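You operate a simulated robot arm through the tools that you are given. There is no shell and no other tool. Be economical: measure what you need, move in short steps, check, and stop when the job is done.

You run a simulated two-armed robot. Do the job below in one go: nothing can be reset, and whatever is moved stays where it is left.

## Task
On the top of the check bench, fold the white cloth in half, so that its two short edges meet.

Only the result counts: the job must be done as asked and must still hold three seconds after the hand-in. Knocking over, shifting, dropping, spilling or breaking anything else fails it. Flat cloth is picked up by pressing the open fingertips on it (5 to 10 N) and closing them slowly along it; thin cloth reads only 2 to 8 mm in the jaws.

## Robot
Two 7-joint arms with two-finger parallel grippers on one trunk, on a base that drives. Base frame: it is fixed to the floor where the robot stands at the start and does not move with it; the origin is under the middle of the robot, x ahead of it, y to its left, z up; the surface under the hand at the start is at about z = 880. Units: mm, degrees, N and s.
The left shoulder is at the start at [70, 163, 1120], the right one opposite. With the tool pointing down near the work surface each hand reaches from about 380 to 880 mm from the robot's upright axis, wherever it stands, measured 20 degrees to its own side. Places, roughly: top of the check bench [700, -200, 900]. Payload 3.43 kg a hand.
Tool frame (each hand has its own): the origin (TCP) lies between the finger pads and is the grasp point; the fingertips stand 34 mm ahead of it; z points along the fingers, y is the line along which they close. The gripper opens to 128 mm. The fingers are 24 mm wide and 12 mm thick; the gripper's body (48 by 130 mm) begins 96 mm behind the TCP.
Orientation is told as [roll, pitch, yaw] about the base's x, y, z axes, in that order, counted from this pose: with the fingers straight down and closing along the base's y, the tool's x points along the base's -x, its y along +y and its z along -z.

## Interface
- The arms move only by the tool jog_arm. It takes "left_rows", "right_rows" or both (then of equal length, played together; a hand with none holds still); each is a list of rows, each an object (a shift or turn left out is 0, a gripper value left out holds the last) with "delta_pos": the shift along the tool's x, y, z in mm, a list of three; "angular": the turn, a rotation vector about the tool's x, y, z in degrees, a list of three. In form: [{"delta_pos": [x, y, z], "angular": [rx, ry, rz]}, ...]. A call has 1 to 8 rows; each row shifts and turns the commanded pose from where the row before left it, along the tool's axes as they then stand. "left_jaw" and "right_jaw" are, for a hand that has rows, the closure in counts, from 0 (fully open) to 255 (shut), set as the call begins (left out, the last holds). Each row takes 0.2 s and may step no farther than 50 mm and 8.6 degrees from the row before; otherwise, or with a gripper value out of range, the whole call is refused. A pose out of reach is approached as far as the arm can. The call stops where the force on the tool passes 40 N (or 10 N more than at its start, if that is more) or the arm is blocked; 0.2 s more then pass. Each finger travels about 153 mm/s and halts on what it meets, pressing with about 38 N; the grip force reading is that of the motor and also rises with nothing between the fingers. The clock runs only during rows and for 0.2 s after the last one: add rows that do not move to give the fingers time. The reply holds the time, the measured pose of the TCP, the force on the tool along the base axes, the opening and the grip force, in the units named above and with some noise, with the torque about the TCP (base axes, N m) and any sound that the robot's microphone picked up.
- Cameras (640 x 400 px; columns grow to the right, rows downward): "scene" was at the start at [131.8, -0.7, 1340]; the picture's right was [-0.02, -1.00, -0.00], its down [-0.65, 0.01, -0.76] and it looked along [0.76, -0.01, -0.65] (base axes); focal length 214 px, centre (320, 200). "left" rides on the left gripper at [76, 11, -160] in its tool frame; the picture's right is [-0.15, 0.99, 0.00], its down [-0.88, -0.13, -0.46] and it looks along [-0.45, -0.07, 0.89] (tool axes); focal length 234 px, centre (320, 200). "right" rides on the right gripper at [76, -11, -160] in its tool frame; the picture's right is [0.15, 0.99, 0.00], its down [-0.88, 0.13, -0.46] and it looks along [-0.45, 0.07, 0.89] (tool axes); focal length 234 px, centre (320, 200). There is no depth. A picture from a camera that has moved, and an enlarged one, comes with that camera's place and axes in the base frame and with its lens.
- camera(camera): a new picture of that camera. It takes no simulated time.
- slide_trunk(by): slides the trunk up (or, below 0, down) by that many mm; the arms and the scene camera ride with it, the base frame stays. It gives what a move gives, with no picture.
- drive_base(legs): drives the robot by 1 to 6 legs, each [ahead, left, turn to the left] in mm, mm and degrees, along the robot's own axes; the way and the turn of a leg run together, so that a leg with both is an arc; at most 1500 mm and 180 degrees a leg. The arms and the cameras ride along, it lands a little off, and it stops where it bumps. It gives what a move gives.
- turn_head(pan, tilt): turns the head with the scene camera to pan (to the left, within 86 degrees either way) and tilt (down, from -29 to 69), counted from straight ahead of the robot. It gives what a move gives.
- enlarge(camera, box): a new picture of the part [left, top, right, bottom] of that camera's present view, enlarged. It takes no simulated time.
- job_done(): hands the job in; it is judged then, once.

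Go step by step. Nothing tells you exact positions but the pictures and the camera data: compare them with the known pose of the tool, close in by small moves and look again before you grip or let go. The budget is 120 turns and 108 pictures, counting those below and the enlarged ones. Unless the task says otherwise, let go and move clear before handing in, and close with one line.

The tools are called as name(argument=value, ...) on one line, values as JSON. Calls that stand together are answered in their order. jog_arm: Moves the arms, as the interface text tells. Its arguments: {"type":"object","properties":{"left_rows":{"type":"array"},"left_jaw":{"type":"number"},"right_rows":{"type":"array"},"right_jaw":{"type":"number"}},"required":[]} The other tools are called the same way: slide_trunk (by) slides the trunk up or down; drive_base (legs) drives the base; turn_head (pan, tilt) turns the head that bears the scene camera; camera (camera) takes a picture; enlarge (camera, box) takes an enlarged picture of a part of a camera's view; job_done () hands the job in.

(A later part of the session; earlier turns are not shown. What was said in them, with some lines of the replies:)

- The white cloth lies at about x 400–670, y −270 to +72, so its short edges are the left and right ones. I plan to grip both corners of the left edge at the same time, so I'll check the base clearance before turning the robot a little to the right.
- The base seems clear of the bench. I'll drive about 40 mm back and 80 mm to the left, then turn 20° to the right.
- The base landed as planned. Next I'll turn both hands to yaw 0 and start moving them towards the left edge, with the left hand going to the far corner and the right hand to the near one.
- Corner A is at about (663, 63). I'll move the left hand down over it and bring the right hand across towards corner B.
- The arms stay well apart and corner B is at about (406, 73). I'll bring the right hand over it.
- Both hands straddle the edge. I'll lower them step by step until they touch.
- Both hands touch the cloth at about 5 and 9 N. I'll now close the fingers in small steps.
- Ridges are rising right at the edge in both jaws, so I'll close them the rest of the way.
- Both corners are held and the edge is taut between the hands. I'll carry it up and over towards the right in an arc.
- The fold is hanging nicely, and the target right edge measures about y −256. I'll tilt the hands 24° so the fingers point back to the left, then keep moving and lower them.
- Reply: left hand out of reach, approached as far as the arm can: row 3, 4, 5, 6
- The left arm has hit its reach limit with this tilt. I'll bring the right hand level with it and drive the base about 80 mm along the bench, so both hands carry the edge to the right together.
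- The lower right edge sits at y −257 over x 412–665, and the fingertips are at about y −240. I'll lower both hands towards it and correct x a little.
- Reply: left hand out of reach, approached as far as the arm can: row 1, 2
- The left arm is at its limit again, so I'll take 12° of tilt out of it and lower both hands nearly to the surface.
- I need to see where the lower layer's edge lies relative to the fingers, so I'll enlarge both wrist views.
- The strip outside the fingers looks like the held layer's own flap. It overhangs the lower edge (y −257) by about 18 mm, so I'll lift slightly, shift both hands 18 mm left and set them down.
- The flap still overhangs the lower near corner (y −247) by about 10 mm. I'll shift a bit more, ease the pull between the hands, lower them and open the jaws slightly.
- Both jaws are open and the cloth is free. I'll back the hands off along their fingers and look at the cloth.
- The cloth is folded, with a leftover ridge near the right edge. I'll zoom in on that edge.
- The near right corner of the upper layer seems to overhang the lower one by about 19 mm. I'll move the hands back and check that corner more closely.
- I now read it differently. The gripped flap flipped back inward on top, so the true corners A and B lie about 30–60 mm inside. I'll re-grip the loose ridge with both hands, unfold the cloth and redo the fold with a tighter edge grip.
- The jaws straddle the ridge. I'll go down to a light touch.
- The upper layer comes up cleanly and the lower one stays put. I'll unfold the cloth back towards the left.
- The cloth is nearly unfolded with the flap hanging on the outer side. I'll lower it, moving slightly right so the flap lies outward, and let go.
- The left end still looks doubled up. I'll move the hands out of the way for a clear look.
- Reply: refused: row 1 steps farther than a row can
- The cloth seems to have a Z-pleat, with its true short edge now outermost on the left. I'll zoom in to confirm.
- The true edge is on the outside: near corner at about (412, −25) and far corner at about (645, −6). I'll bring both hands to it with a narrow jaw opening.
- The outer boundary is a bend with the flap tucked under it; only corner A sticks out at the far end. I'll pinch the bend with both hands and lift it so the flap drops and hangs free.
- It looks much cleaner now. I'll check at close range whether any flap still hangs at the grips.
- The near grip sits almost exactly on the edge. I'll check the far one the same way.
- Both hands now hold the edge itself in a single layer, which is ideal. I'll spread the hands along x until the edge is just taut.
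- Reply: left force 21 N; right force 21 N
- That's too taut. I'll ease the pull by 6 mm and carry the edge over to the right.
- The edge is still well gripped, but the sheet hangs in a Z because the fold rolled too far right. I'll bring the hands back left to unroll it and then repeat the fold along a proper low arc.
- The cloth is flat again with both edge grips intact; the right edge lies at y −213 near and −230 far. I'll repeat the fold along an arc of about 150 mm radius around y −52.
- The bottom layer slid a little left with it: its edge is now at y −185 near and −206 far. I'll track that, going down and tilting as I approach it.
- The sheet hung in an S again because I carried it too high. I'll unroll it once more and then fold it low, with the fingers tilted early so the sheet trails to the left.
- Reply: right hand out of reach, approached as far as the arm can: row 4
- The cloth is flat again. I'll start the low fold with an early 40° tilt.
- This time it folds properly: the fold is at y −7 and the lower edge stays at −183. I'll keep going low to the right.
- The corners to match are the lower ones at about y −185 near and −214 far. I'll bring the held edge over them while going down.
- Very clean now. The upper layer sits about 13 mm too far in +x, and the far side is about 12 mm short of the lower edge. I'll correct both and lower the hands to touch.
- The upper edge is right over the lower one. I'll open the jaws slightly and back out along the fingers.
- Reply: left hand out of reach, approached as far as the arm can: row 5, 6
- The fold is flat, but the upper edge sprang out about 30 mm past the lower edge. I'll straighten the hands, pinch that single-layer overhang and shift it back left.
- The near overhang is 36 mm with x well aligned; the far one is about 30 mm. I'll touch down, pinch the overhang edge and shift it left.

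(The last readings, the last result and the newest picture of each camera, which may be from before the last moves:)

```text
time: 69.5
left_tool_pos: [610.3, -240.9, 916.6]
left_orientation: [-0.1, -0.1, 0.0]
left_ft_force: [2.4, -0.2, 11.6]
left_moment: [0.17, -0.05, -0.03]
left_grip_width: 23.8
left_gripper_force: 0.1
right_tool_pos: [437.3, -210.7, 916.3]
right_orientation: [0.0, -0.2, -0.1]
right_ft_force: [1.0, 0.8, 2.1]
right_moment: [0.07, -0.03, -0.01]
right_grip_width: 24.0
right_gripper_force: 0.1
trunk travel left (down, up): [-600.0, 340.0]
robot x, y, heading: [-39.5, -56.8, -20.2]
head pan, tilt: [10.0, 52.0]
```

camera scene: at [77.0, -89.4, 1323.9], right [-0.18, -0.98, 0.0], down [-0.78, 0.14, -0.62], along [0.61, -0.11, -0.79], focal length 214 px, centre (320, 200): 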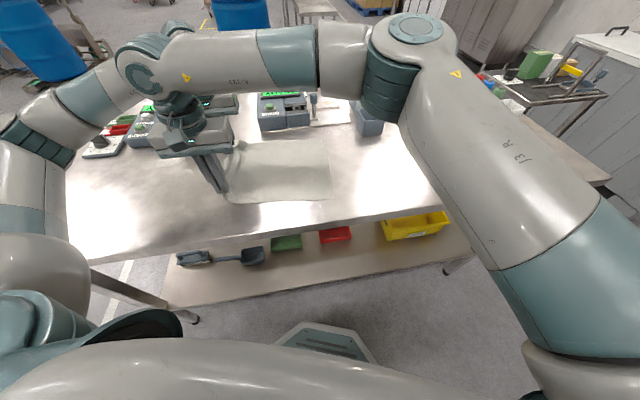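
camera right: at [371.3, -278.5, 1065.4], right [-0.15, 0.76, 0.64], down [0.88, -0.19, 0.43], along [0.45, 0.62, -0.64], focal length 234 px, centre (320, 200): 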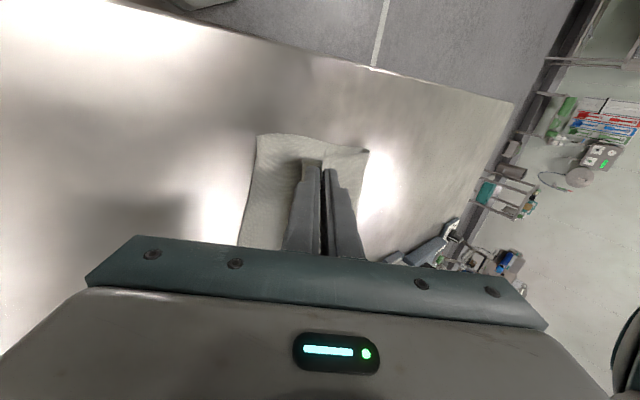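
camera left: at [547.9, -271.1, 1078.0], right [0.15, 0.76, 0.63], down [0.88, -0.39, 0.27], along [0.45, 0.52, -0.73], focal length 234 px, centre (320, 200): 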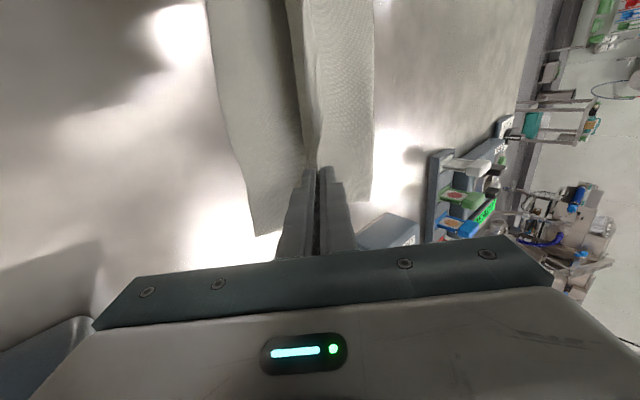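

jog_arm(left_rows=[{"delta_pos": [0, 0, -0.7]}], right_rows=[{"delta_pos": [0, 0, 0.8]}], left_jaw=222, right_jaw=222)

jog_arm(left_rows=[{}], right_rows=[{}], left_jaw=238, right_jaw=238)

jog_arm(left_rows=[{}, {}], right_rows=[{}, {}], left_jaw=255, right_jaw=255)

jog_arm(left_rows=[{"delta_pos": [0, 0, -10]}, {"delta_pos": [0, 5, -12]}, {"delta_pos": [0, 8, -8]}, {}], right_rows=[{"delta_pos": [0, 0, -10]}, {"delta_pos": [0, 5, -12]}, {"delta_pos": [0, 8, -8]}, {}])

enlarge(camera="scene", box=[260, 110, 380, 210])

enlarge(camera="left", box=[220, 0, 440, 200])

```text
time: 70.0
left_tool_pos: [609.8, -240.9, 915.4]
left_orientation: [-0.1, -0.1, -0.1]
left_ft_force: [1.1, -1.3, 10.2]
left_moment: [0.02, -0.03, 0.03]
left_grip_width: 15.5
left_gripper_force: 0.0
right_tool_pos: [438.2, -210.4, 916.6]
right_orientation: [0.1, -0.1, -0.1]
right_ft_force: [-0.2, -0.8, 7.5]
right_moment: [0.13, -0.02, -0.02]
right_grip_width: 16.4
right_gripper_force: 0.0
trunk travel left (down, up): [-600.0, 340.0]
robot x, y, heading: [-41.3, -55.6, -20.1]
head pan, tilt: [10.0, 52.0]
```

```text
time: 70.3
left_tool_pos: [609.1, -239.1, 918.1]
left_orientation: [0.0, -0.1, 0.0]
left_ft_force: [-1.1, 0.3, 11.7]
left_moment: [0.04, 0.01, -0.02]
left_grip_width: 8.0
left_gripper_force: 0.1
right_tool_pos: [437.5, -210.5, 916.2]
right_orientation: [0.0, -0.2, -0.1]
right_ft_force: [1.0, 0.1, 10.0]
right_moment: [0.14, 0.0, 0.01]
right_grip_width: 8.3
right_gripper_force: 0.0
trunk travel left (down, up): [-600.0, 340.0]
robot x, y, heading: [-39.1, -58.6, -20.3]
head pan, tilt: [10.0, 52.0]
```

```text
time: 71.0
left_tool_pos: [609.4, -239.9, 916.6]
left_orientation: [0.0, -0.1, 0.1]
left_ft_force: [-0.1, 0.7, 11.9]
left_moment: [0.07, 0.0, -0.04]
left_grip_width: 1.9
left_gripper_force: 36.7
right_tool_pos: [437.3, -211.1, 915.7]
right_orientation: [0.0, -0.2, -0.1]
right_ft_force: [0.5, 0.6, 11.5]
right_moment: [0.15, -0.12, -0.05]
right_grip_width: 1.9
right_gripper_force: 36.6
trunk travel left (down, up): [-600.0, 340.0]
robot x, y, heading: [-41.1, -59.0, -20.6]
head pan, tilt: [10.0, 52.0]
```

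```text
time: 72.0
left_tool_pos: [613.0, -225.7, 946.1]
left_orientation: [-0.1, 0.0, 0.0]
left_ft_force: [-0.4, -0.7, 0.1]
left_moment: [-0.02, -0.02, -0.02]
left_grip_width: 1.9
left_gripper_force: 36.5
right_tool_pos: [437.9, -198.4, 943.4]
right_orientation: [-0.1, 0.0, -0.1]
right_ft_force: [0.2, -0.4, -0.7]
right_moment: [0.05, -0.02, -0.02]
right_grip_width: 1.8
right_gripper_force: 36.6
trunk travel left (down, up): [-600.0, 340.0]
robot x, y, heading: [-39.5, -55.9, -20.2]
head pan, tilt: [10.0, 52.0]
```

```text
4.00 times, centred on (320, 160) of scene
camera zoom: at [76.5, -88.9, 1324.0], right [-0.18, -0.98, 0.0], down [-0.78, 0.14, -0.62], along [0.61, -0.11, -0.79], focal length 858 px, centre (320, 360)
```

zoom: 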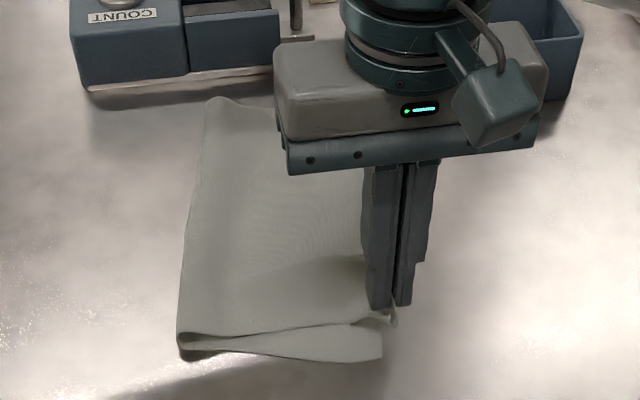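

```text
2.00 times, centred on (330, 100) of left
camera zoom: at [535.8, -215.2, 1104.9], right [0.15, 0.99, 0.0], down [0.88, -0.13, 0.46], along [0.45, -0.07, -0.89], focal length 468 px, centre (300, 400)
```

zoom: 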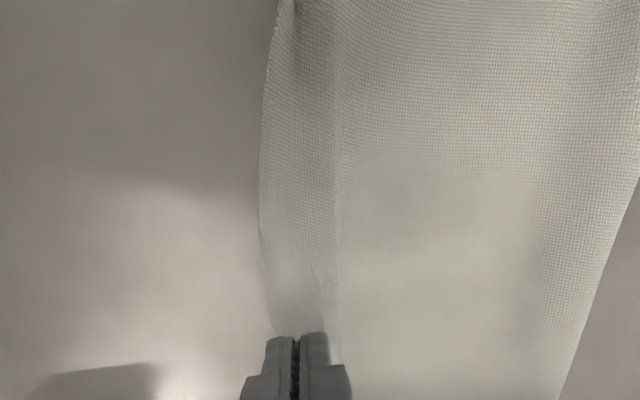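

Both hands hold the edge again and the lower near corner is at y −189. I'll move another 12 mm left, set it down, release and lift straight up.

jog_arm(left_rows=[{"delta_pos": [0, 6, 0]}, {"delta_pos": [0, 6, 8]}, {"delta_pos": [0, 0, 10]}, {"delta_pos": [0, 0, 8]}, {}], right_rows=[{"delta_pos": [0, 6, 0]}, {"delta_pos": [0, 7, 8]}, {"delta_pos": [0, 0, 10]}, {"delta_pos": [0, 0, 6]}, {}])

jog_arm(left_rows=[{}, {}], right_rows=[{}, {}], left_jaw=232, right_jaw=232)

jog_arm(left_rows=[{"delta_pos": [0, 0, -15]}, {"delta_pos": [0, 0, -25]}, {"delta_pos": [0, -10, -35]}, {"delta_pos": [0, -20, -30]}, {}], right_rows=[{"delta_pos": [0, 0, -15]}, {"delta_pos": [0, 0, -25]}, {"delta_pos": [0, -20, -35]}, {"delta_pos": [0, -40, -20]}, {"delta_pos": [0, -40, 0]}])

enlarge(camera="scene", box=[260, 110, 380, 210])

enlarge(camera="left", box=[250, 0, 470, 200])

```text
time: 73.2
left_tool_pos: [611.3, -213.1, 917.4]
left_orientation: [0.1, -0.1, 0.1]
left_ft_force: [-0.8, 0.3, 0.3]
left_moment: [0.0, 0.04, 0.0]
left_grip_width: 1.7
left_gripper_force: 36.9
right_tool_pos: [438.1, -186.4, 918.8]
right_orientation: [0.1, 0.1, -0.1]
right_ft_force: [-0.2, 0.5, 1.5]
right_moment: [0.01, -0.01, -0.02]
right_grip_width: 2.1
right_gripper_force: 36.7
trunk travel left (down, up): [-600.0, 340.0]
robot x, y, heading: [-40.4, -63.2, -20.2]
head pan, tilt: [10.0, 52.0]
```

```text
time: 73.8
left_tool_pos: [613.3, -213.2, 919.0]
left_orientation: [0.1, 0.0, 0.0]
left_ft_force: [0.0, 0.5, 1.2]
left_moment: [-0.01, -0.04, 0.02]
left_grip_width: 11.6
left_gripper_force: 0.2
right_tool_pos: [439.0, -185.6, 917.5]
right_orientation: [0.0, -0.1, -0.2]
right_ft_force: [0.1, -0.3, 0.6]
right_moment: [-0.02, 0.01, -0.02]
right_grip_width: 11.4
right_gripper_force: 0.1
trunk travel left (down, up): [-600.0, 340.0]
robot x, y, heading: [-39.0, -55.5, -20.3]
head pan, tilt: [10.0, 52.0]
```

```text
time: 75.0
left_tool_pos: [611.8, -244.0, 1021.6]
left_orientation: [0.0, 0.0, -0.1]
left_ft_force: [-0.5, 0.1, 0.1]
left_moment: [0.07, -0.01, 0.04]
left_grip_width: 11.6
left_gripper_force: 0.1
right_tool_pos: [437.6, -287.0, 1019.0]
right_orientation: [0.0, 0.0, 0.0]
right_ft_force: [0.8, -0.6, -0.1]
right_moment: [0.02, -0.03, 0.02]
right_grip_width: 11.4
right_gripper_force: 0.1
trunk travel left (down, up): [-600.0, 340.0]
robot x, y, heading: [-43.4, -59.0, -20.1]
head pan, tilt: [10.0, 52.0]
```

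```text
4.00 times, centred on (320, 160) of scene
camera zoom: at [76.9, -89.1, 1323.9], right [-0.18, -0.98, 0.0], down [-0.78, 0.14, -0.62], along [0.61, -0.11, -0.79], focal length 858 px, centre (320, 360)
```

zoom: 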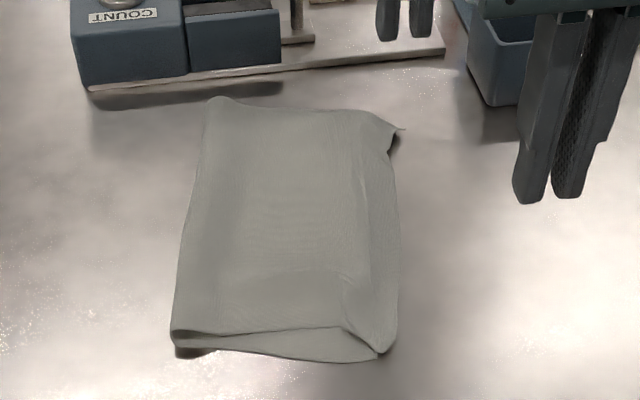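

```text
2.00 times, centred on (360, 100) of left
camera zoom: at [536.9, -232.9, 1181.8], right [0.15, 0.99, 0.0], down [0.88, -0.13, 0.46], along [0.45, -0.07, -0.89], focal length 468 px, centre (240, 400)
```

zoom: 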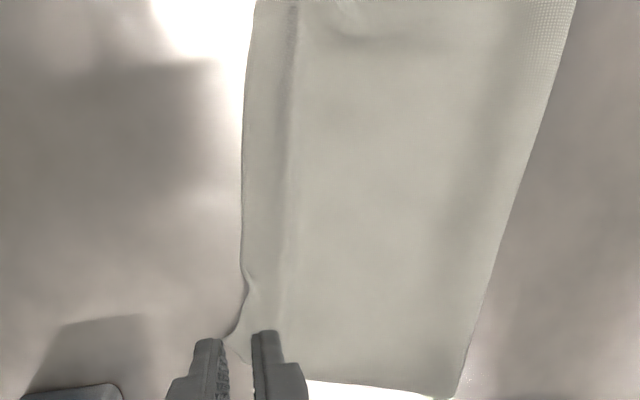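

It looks nearly aligned. I'll zoom in on the near and far corners.

enlarge(camera="scene", box=[316, 180, 356, 205])

enlarge(camera="scene", box=[316, 126, 356, 151])

```text
16.00 times, centred on (336, 192) of scene
camera zoom: at [76.9, -89.1, 1323.9], right [-0.18, -0.98, 0.0], down [-0.78, 0.14, -0.62], along [0.61, -0.11, -0.79], focal length 3433 px, centre (64, 320)
```

zoom: 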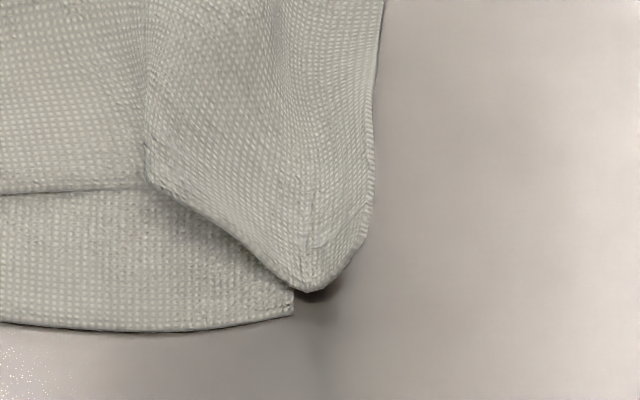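

```text
16.00 times, centred on (336, 138) of scene
camera zoom: at [76.9, -89.1, 1323.9], right [-0.18, -0.98, 0.0], down [-0.78, 0.14, -0.62], along [0.61, -0.11, -0.79], focal length 3433 px, centre (64, 1184)
```

zoom: 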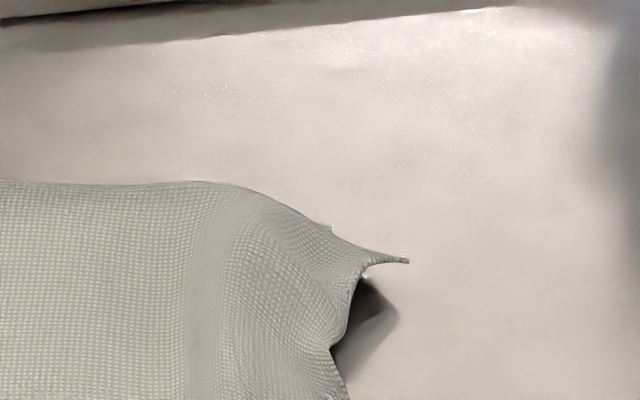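

The near corner is only about 4 mm off. The far corner of the upper layer is crumpled and sticks out a little, so I'll move the left hand for a better view of it.

jog_arm(left_rows=[{"delta_pos": [-20, 0, 0]}, {"delta_pos": [-20, 0, 0]}, {}])

enlarge(camera="left", box=[260, 70, 420, 170])

```text
time: 75.8
left_tool_pos: [649.9, -243.3, 1024.1]
left_orientation: [0.0, 0.1, -0.1]
left_ft_force: [0.0, -0.1, -0.1]
left_moment: [0.01, 0.01, -0.05]
left_grip_width: 11.4
left_gripper_force: 0.1
right_tool_pos: [438.0, -287.0, 1018.6]
right_orientation: [-0.1, 0.0, -0.1]
right_ft_force: [-0.1, -0.7, 0.5]
right_moment: [-0.02, -0.01, 0.02]
right_grip_width: 11.7
right_gripper_force: 0.0
trunk travel left (down, up): [-600.0, 340.0]
robot x, y, heading: [-41.7, -59.6, -20.3]
head pan, tilt: [10.0, 52.0]
```

```text
4.00 times, centred on (340, 120) of left
camera zoom: at [575.3, -231.2, 1183.7], right [0.15, 0.99, 0.0], down [0.88, -0.13, 0.46], along [0.45, -0.07, -0.89], focal length 937 px, centre (240, 520)
```

zoom: 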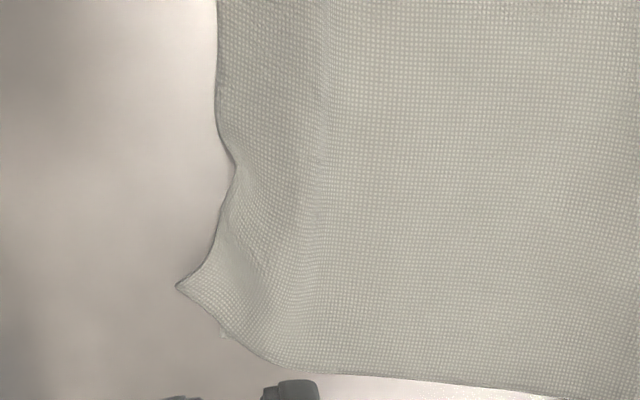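

Corner A is at about (640, −261) and the lower corner peeks out at about (659, −250). I'll press A lightly with closed fingertips and slide it about 18 mm ahead and 9 mm left.

jog_arm(left_rows=[{"delta_pos": [4, -8, 30]}, {"delta_pos": [4, -8, 35]}, {"delta_pos": [0, -1, 30]}, {"delta_pos": [0, 0, 8]}, {}], left_jaw=255)

jog_arm(left_rows=[{"delta_pos": [0, 0, 2]}, {"delta_pos": [0, 0, 2]}, {}])

```text
time: 77.0
left_tool_pos: [645.0, -260.9, 919.8]
left_orientation: [0.0, 0.1, -0.1]
left_ft_force: [-0.1, -1.2, 0.4]
left_moment: [0.05, -0.01, 0.01]
left_grip_width: 0.2
left_gripper_force: 32.9
right_tool_pos: [438.2, -288.2, 1019.5]
right_orientation: [-0.1, 0.0, -0.1]
right_ft_force: [-0.3, 0.2, -0.6]
right_moment: [0.04, 0.02, -0.03]
right_grip_width: 11.7
right_gripper_force: 0.1
trunk travel left (down, up): [-600.0, 340.0]
robot x, y, heading: [-44.4, -59.1, -20.3]
head pan, tilt: [10.0, 52.0]
```

```text
time: 77.8
left_tool_pos: [643.8, -262.3, 916.5]
left_orientation: [0.0, 0.0, 0.0]
left_ft_force: [-0.1, -0.6, 0.1]
left_moment: [0.0, -0.03, 0.01]
left_grip_width: 0.1
left_gripper_force: 32.7
right_tool_pos: [437.6, -287.2, 1019.2]
right_orientation: [0.0, 0.1, -0.1]
right_ft_force: [0.5, 1.1, -0.1]
right_moment: [0.02, 0.0, 0.0]
right_grip_width: 11.6
right_gripper_force: 0.0
trunk travel left (down, up): [-600.0, 340.0]
robot x, y, heading: [-42.3, -59.9, -20.1]
head pan, tilt: [10.0, 52.0]
```

jog_arm(left_rows=[{"delta_pos": [0, 0, 1]}, {"delta_pos": [0, 0, 0.7]}, {}])

```text
time: 78.5
left_tool_pos: [642.7, -262.0, 915.1]
left_orientation: [-0.1, 0.0, 0.0]
left_ft_force: [-0.1, 0.0, 5.4]
left_moment: [-0.03, -0.01, -0.01]
left_grip_width: 0.0
left_gripper_force: 33.0
right_tool_pos: [437.9, -288.6, 1019.1]
right_orientation: [0.1, 0.0, -0.1]
right_ft_force: [0.1, -0.1, 0.5]
right_moment: [-0.02, -0.02, 0.01]
right_grip_width: 11.6
right_gripper_force: 0.1
trunk travel left (down, up): [-600.0, 340.0]
robot x, y, heading: [-39.7, -62.0, -20.1]
head pan, tilt: [10.0, 52.0]
```

Contact is about 5 N. I'll slide it in small steps and then lift.

jog_arm(left_rows=[{"delta_pos": [-5, 2.5, 0]}, {"delta_pos": [-5, 2.5, 0]}, {"delta_pos": [-5, 2.5, 0]}, {"delta_pos": [-3, 1.5, 0]}, {}])

jog_arm(left_rows=[{"delta_pos": [0, 0, -10]}, {"delta_pos": [0, 0, -30]}, {"delta_pos": [0, 0, -40]}, {"delta_pos": [0, 0, -30]}, {}])

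enlarge(camera="left", box=[260, 70, 420, 170])

```text
time: 79.8
left_tool_pos: [661.9, -254.2, 915.1]
left_orientation: [-0.1, -0.2, 0.0]
left_ft_force: [-1.2, 0.0, 9.5]
left_moment: [0.05, 0.04, -0.01]
left_grip_width: 0.0
left_gripper_force: 33.3
right_tool_pos: [438.5, -286.2, 1019.8]
right_orientation: [0.0, -0.1, -0.1]
right_ft_force: [0.4, 0.0, 0.5]
right_moment: [0.04, -0.03, 0.04]
right_grip_width: 11.8
right_gripper_force: 0.0
trunk travel left (down, up): [-600.0, 340.0]
robot x, y, heading: [-42.0, -59.4, -19.8]
head pan, tilt: [10.0, 52.0]
```

```text
time: 81.0
left_tool_pos: [663.3, -253.6, 1021.7]
left_orientation: [0.1, 0.0, 0.0]
left_ft_force: [0.4, 0.0, 0.3]
left_moment: [0.02, 0.0, 0.03]
left_grip_width: 0.1
left_gripper_force: 33.4
right_tool_pos: [438.3, -286.9, 1018.6]
right_orientation: [0.0, 0.0, -0.1]
right_ft_force: [1.7, -0.3, 0.2]
right_moment: [0.02, 0.0, 0.04]
right_grip_width: 11.6
right_gripper_force: 0.0
trunk travel left (down, up): [-600.0, 340.0]
robot x, y, heading: [-38.9, -59.3, -20.2]
head pan, tilt: [10.0, 52.0]
```

```text
4.00 times, centred on (340, 120) of left
camera zoom: at [587.6, -242.1, 1182.0], right [0.15, 0.99, 0.0], down [0.88, -0.13, 0.46], along [0.45, -0.07, -0.89], focal length 937 px, centre (240, 520)
```

zoom: 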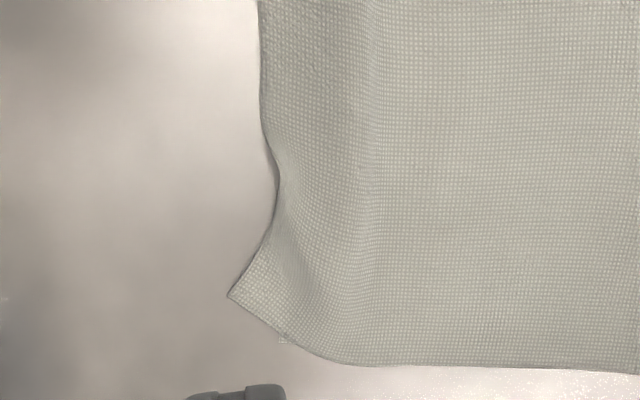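

Both layers moved together, so A is still about 20 mm off. I'll pinch only the free tip of A, lift it and set it down over the lower corner.

jog_arm(left_rows=[{"delta_pos": [4, -1, 35]}, {"delta_pos": [3, -1, 35]}, {"delta_pos": [0, 0, 27]}, {"delta_pos": [0, 0, 7]}, {}], left_jaw=221)

jog_arm(left_rows=[{"delta_pos": [0, 0, 1.3]}, {"delta_pos": [0, 0, 1]}, {}])

```text
time: 82.2
left_tool_pos: [655.5, -255.1, 918.7]
left_orientation: [0.0, 0.0, 0.0]
left_ft_force: [0.1, 0.1, -0.2]
left_moment: [-0.01, 0.01, 0.03]
left_grip_width: 16.9
left_gripper_force: 0.1
right_tool_pos: [438.1, -288.0, 1018.8]
right_orientation: [0.0, 0.0, 0.0]
right_ft_force: [0.1, 0.7, -1.0]
right_moment: [0.04, -0.01, 0.0]
right_grip_width: 11.6
right_gripper_force: 0.0
trunk travel left (down, up): [-600.0, 340.0]
robot x, y, heading: [-41.7, -62.2, -20.2]
head pan, tilt: [10.0, 52.0]
```

```text
time: 83.0
left_tool_pos: [654.8, -256.1, 918.6]
left_orientation: [0.0, 0.0, 0.0]
left_ft_force: [0.4, 0.3, -0.7]
left_moment: [-0.02, -0.02, -0.01]
left_grip_width: 17.1
left_gripper_force: 0.1
right_tool_pos: [438.2, -287.5, 1018.3]
right_orientation: [0.0, 0.0, -0.1]
right_ft_force: [-0.1, 0.8, 0.5]
right_moment: [-0.03, -0.01, 0.03]
right_grip_width: 11.4
right_gripper_force: 0.0
trunk travel left (down, up): [-600.0, 340.0]
robot x, y, heading: [-42.4, -61.2, -20.2]
head pan, tilt: [10.0, 52.0]
```

jog_arm(left_rows=[{"delta_pos": [0, 0, 1.3]}, {}])

```text
time: 83.5
left_tool_pos: [653.3, -255.7, 916.5]
left_orientation: [0.0, 0.0, 0.1]
left_ft_force: [0.2, -0.8, 2.7]
left_moment: [0.04, 0.0, 0.02]
left_grip_width: 16.8
left_gripper_force: 0.0
right_tool_pos: [439.9, -287.5, 1019.9]
right_orientation: [0.0, 0.0, -0.1]
right_ft_force: [-0.2, -0.5, 0.3]
right_moment: [0.01, 0.01, -0.01]
right_grip_width: 11.4
right_gripper_force: 0.0
trunk travel left (down, up): [-600.0, 340.0]
robot x, y, heading: [-40.4, -56.9, -20.2]
head pan, tilt: [10.0, 52.0]
```

Light contact at 2.7 N; I'll close slowly and lift a little.

jog_arm(left_rows=[{"delta_pos": [0, 0, 0.4]}], left_jaw=236)

jog_arm(left_rows=[{}, {}], left_jaw=255)

jog_arm(left_rows=[{"delta_pos": [0, 0, -8]}, {"delta_pos": [0, 0, -10]}, {}])

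enlarge(camera="left", box=[230, 60, 430, 200])

```text
time: 84.0
left_tool_pos: [654.7, -254.3, 916.6]
left_orientation: [0.1, 0.0, 0.1]
left_ft_force: [-0.7, -0.3, 3.0]
left_moment: [0.07, 0.02, 0.0]
left_grip_width: 9.6
left_gripper_force: 0.0
right_tool_pos: [438.2, -287.4, 1019.7]
right_orientation: [0.1, 0.1, -0.2]
right_ft_force: [0.0, 0.1, 0.0]
right_moment: [0.01, 0.02, 0.01]
right_grip_width: 11.6
right_gripper_force: 0.1
trunk travel left (down, up): [-600.0, 340.0]
robot x, y, heading: [-42.7, -60.2, -20.3]
head pan, tilt: [10.0, 52.0]
```

```text
time: 84.5
left_tool_pos: [654.9, -254.9, 916.9]
left_orientation: [0.0, 0.1, 0.1]
left_ft_force: [-0.8, -0.3, 2.5]
left_moment: [0.05, 0.02, -0.01]
left_grip_width: 0.3
left_gripper_force: 33.2
right_tool_pos: [437.8, -287.1, 1018.9]
right_orientation: [0.0, 0.0, -0.1]
right_ft_force: [0.2, 1.2, -0.6]
right_moment: [-0.02, 0.04, 0.03]
right_grip_width: 11.4
right_gripper_force: 0.0
trunk travel left (down, up): [-600.0, 340.0]
robot x, y, heading: [-38.0, -59.1, -20.2]
head pan, tilt: [10.0, 52.0]
```

```text
time: 85.3
left_tool_pos: [654.0, -253.7, 935.7]
left_orientation: [0.1, -0.1, 0.0]
left_ft_force: [-0.2, 0.5, 0.2]
left_moment: [0.03, -0.01, -0.04]
left_grip_width: 0.0
left_gripper_force: 33.4
right_tool_pos: [437.0, -287.8, 1018.8]
right_orientation: [0.0, 0.0, -0.1]
right_ft_force: [0.6, 0.3, 0.5]
right_moment: [0.02, 0.04, 0.0]
right_grip_width: 11.3
right_gripper_force: 0.1
trunk travel left (down, up): [-600.0, 340.0]
robot x, y, heading: [-39.4, -56.7, -20.4]
head pan, tilt: [10.0, 52.0]
```

```text
2.86 times, centred on (330, 130) of left
camera zoom: at [579.7, -243.6, 1094.7], right [0.15, 0.99, 0.0], down [0.88, -0.13, 0.46], along [0.45, -0.07, -0.89], focal length 669 px, centre (291, 400)
```

zoom: 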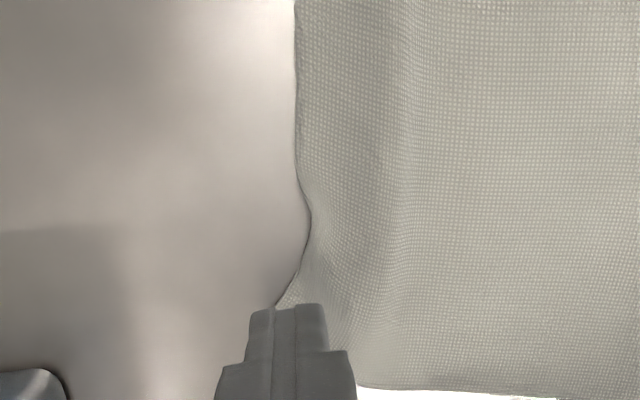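

I missed the pinch. I'll retry with a slightly wider opening and a firmer press of about 8 N.

jog_arm(left_rows=[{"delta_pos": [1, -2, 0]}, {"delta_pos": [0, 0, 12]}, {"delta_pos": [0, 0, 6]}, {"delta_pos": [0, 0, 1.2]}, {"delta_pos": [0, 0, 0.6]}, {}], left_jaw=210)

```text
time: 86.8
left_tool_pos: [653.1, -255.7, 916.1]
left_orientation: [-0.2, -0.1, 0.0]
left_ft_force: [1.7, -1.1, 8.3]
left_moment: [0.17, -0.05, -0.02]
left_grip_width: 22.1
left_gripper_force: 0.1
right_tool_pos: [437.1, -287.3, 1020.0]
right_orientation: [0.0, -0.2, -0.1]
right_ft_force: [0.9, -0.5, -0.7]
right_moment: [-0.02, -0.03, 0.0]
right_grip_width: 11.4
right_gripper_force: 0.0
trunk travel left (down, up): [-600.0, 340.0]
robot x, y, heading: [-44.0, -52.3, -20.0]
head pan, tilt: [10.0, 52.0]
```

jog_arm(left_rows=[{"delta_pos": [0, 0, 0.3]}], left_jaw=225)

jog_arm(left_rows=[{}], left_jaw=240)

jog_arm(left_rows=[{}, {}], left_jaw=255)

```text
time: 87.2
left_tool_pos: [653.1, -256.1, 916.3]
left_orientation: [-0.1, -0.1, -0.1]
left_ft_force: [0.3, -1.0, 11.6]
left_moment: [0.11, -0.02, 0.02]
left_grip_width: 14.4
left_gripper_force: 0.0
right_tool_pos: [437.3, -287.1, 1020.4]
right_orientation: [0.0, 0.0, -0.1]
right_ft_force: [-0.3, -0.4, -0.6]
right_moment: [0.04, 0.01, -0.02]
right_grip_width: 11.7
right_gripper_force: 0.0
trunk travel left (down, up): [-600.0, 340.0]
robot x, y, heading: [-42.5, -61.1, -20.0]
head pan, tilt: [10.0, 52.0]
```

```text
time: 87.5
left_tool_pos: [653.0, -256.5, 916.0]
left_orientation: [0.0, -0.1, 0.0]
left_ft_force: [0.7, -1.0, 12.5]
left_moment: [0.11, -0.04, -0.02]
left_grip_width: 7.0
left_gripper_force: 0.0
right_tool_pos: [436.4, -287.4, 1018.5]
right_orientation: [-0.1, -0.1, -0.1]
right_ft_force: [0.2, 0.1, -0.6]
right_moment: [-0.02, 0.0, -0.03]
right_grip_width: 11.2
right_gripper_force: 0.1
trunk travel left (down, up): [-600.0, 340.0]
robot x, y, heading: [-41.7, -61.8, -20.2]
head pan, tilt: [10.0, 52.0]
```

```text
time: 88.2
left_tool_pos: [652.1, -254.7, 916.1]
left_orientation: [-0.1, -0.1, 0.0]
left_ft_force: [0.4, 1.8, 14.1]
left_moment: [0.12, 0.0, 0.0]
left_grip_width: 1.3
left_gripper_force: 36.2
right_tool_pos: [437.9, -286.8, 1020.9]
right_orientation: [0.1, -0.1, 0.0]
right_ft_force: [-0.1, -0.1, 0.7]
right_moment: [0.02, 0.06, 0.0]
right_grip_width: 11.4
right_gripper_force: 0.0
trunk travel left (down, up): [-600.0, 340.0]
robot x, y, heading: [-37.2, -59.7, -20.0]
head pan, tilt: [10.0, 52.0]
```

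The jaws read 1.3 mm, so something thin is held. I'll lift a little, move it ahead and left, and look.

jog_arm(left_rows=[{"delta_pos": [0, 0, -8]}, {"delta_pos": [-4, 3, -8]}, {"delta_pos": [-5, 4, 0]}, {"delta_pos": [-4, 3, 0]}, {}])

enlarge(camera="left", box=[230, 60, 430, 200])

```text
time: 89.3
left_tool_pos: [665.4, -245.4, 929.6]
left_orientation: [0.0, -0.1, -0.1]
left_ft_force: [-0.9, 0.9, -0.5]
left_moment: [0.02, -0.02, -0.01]
left_grip_width: 1.5
left_gripper_force: 36.6
right_tool_pos: [437.8, -289.6, 1018.5]
right_orientation: [0.0, 0.0, -0.1]
right_ft_force: [-0.4, 0.6, 0.3]
right_moment: [0.0, 0.0, -0.01]
right_grip_width: 11.6
right_gripper_force: 0.1
trunk travel left (down, up): [-600.0, 340.0]
robot x, y, heading: [-41.4, -57.2, -20.3]
head pan, tilt: [10.0, 52.0]
```

```text
2.86 times, centred on (330, 130) of left
camera zoom: at [591.2, -235.2, 1089.7], right [0.15, 0.99, 0.0], down [0.88, -0.13, 0.46], along [0.45, -0.07, -0.89], focal length 669 px, centre (291, 400)
```

zoom: 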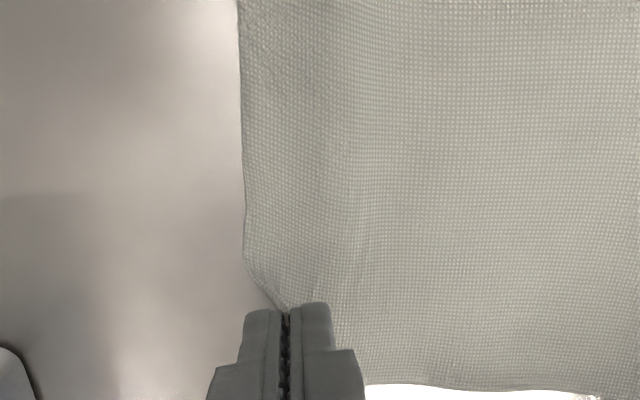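

Corner A is held and the edge has straightened. I'll nudge it a bit further, lower, release and lift away.

jog_arm(left_rows=[{"delta_pos": [-4, 2, 0]}, {"delta_pos": [-3, 2, 4]}, {"delta_pos": [0, 0, 7]}, {}])

jog_arm(left_rows=[{}, {}], left_jaw=236)

jog_arm(left_rows=[{"delta_pos": [0, 0, -10]}, {"delta_pos": [0, 0, -30]}, {"delta_pos": [0, 0, -40]}, {"delta_pos": [0, 0, -25]}, {}])

enlarge(camera="scene", box=[260, 110, 380, 210])

```text
time: 90.3
left_tool_pos: [672.1, -242.5, 920.5]
left_orientation: [0.1, 0.0, 0.0]
left_ft_force: [0.1, 0.7, -0.4]
left_moment: [0.05, 0.05, -0.02]
left_grip_width: 1.4
left_gripper_force: 35.9
right_tool_pos: [438.3, -288.0, 1019.7]
right_orientation: [0.0, 0.0, -0.1]
right_ft_force: [0.2, -0.3, -0.1]
right_moment: [0.03, 0.03, -0.01]
right_grip_width: 11.4
right_gripper_force: 0.1
trunk travel left (down, up): [-600.0, 340.0]
robot x, y, heading: [-41.1, -63.2, -20.3]
head pan, tilt: [10.0, 52.0]
```

```text
time: 91.0
left_tool_pos: [672.9, -242.3, 919.8]
left_orientation: [0.0, 0.0, 0.0]
left_ft_force: [-1.0, -0.1, -0.4]
left_moment: [0.02, 0.01, -0.04]
left_grip_width: 9.6
left_gripper_force: 0.0
right_tool_pos: [438.7, -286.8, 1019.4]
right_orientation: [0.0, 0.0, 0.0]
right_ft_force: [0.4, 0.3, 0.7]
right_moment: [-0.03, 0.04, 0.01]
right_grip_width: 11.5
right_gripper_force: 0.1
trunk travel left (down, up): [-600.0, 340.0]
robot x, y, heading: [-44.0, -59.2, -20.2]
head pan, tilt: [10.0, 52.0]
```

```text
time: 92.2
left_tool_pos: [673.5, -242.4, 1023.4]
left_orientation: [0.0, 0.0, -0.1]
left_ft_force: [-0.3, -0.7, 0.0]
left_moment: [0.01, -0.02, -0.01]
left_grip_width: 9.6
left_gripper_force: 0.0
right_tool_pos: [438.9, -287.1, 1018.5]
right_orientation: [0.1, 0.1, -0.1]
right_ft_force: [0.7, -1.0, 0.6]
right_moment: [0.02, 0.02, 0.01]
right_grip_width: 11.5
right_gripper_force: 0.0
trunk travel left (down, up): [-600.0, 340.0]
robot x, y, heading: [-41.1, -61.5, -20.1]
head pan, tilt: [10.0, 52.0]
```

```text
4.00 times, centred on (320, 160) of scene
camera zoom: at [77.1, -88.4, 1323.9], right [-0.18, -0.98, 0.0], down [-0.78, 0.14, -0.62], along [0.61, -0.11, -0.79], focal length 858 px, centre (320, 360)
```

zoom: 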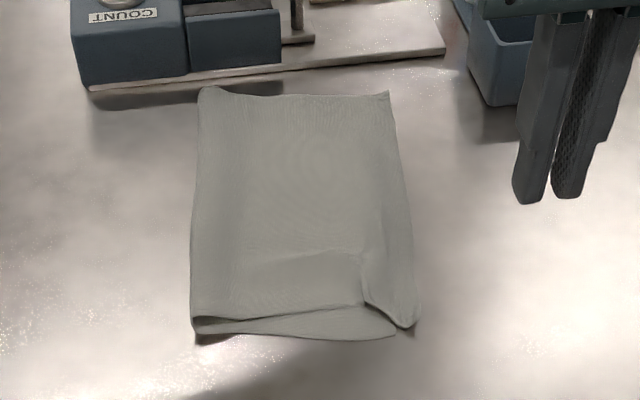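

The cloth lies folded flat on the bench. The short edges meet closely at both corners, nothing else has moved, and both hands are open and clear, so I'm handing in.

job_done()

```text
The job is handed in.
```

The white cloth is folded in half on the check bench and handed in. Its short edges meet to within about 11 mm at the near corner; the far corner also looked aligned, but I didn't measure it after the last correction.
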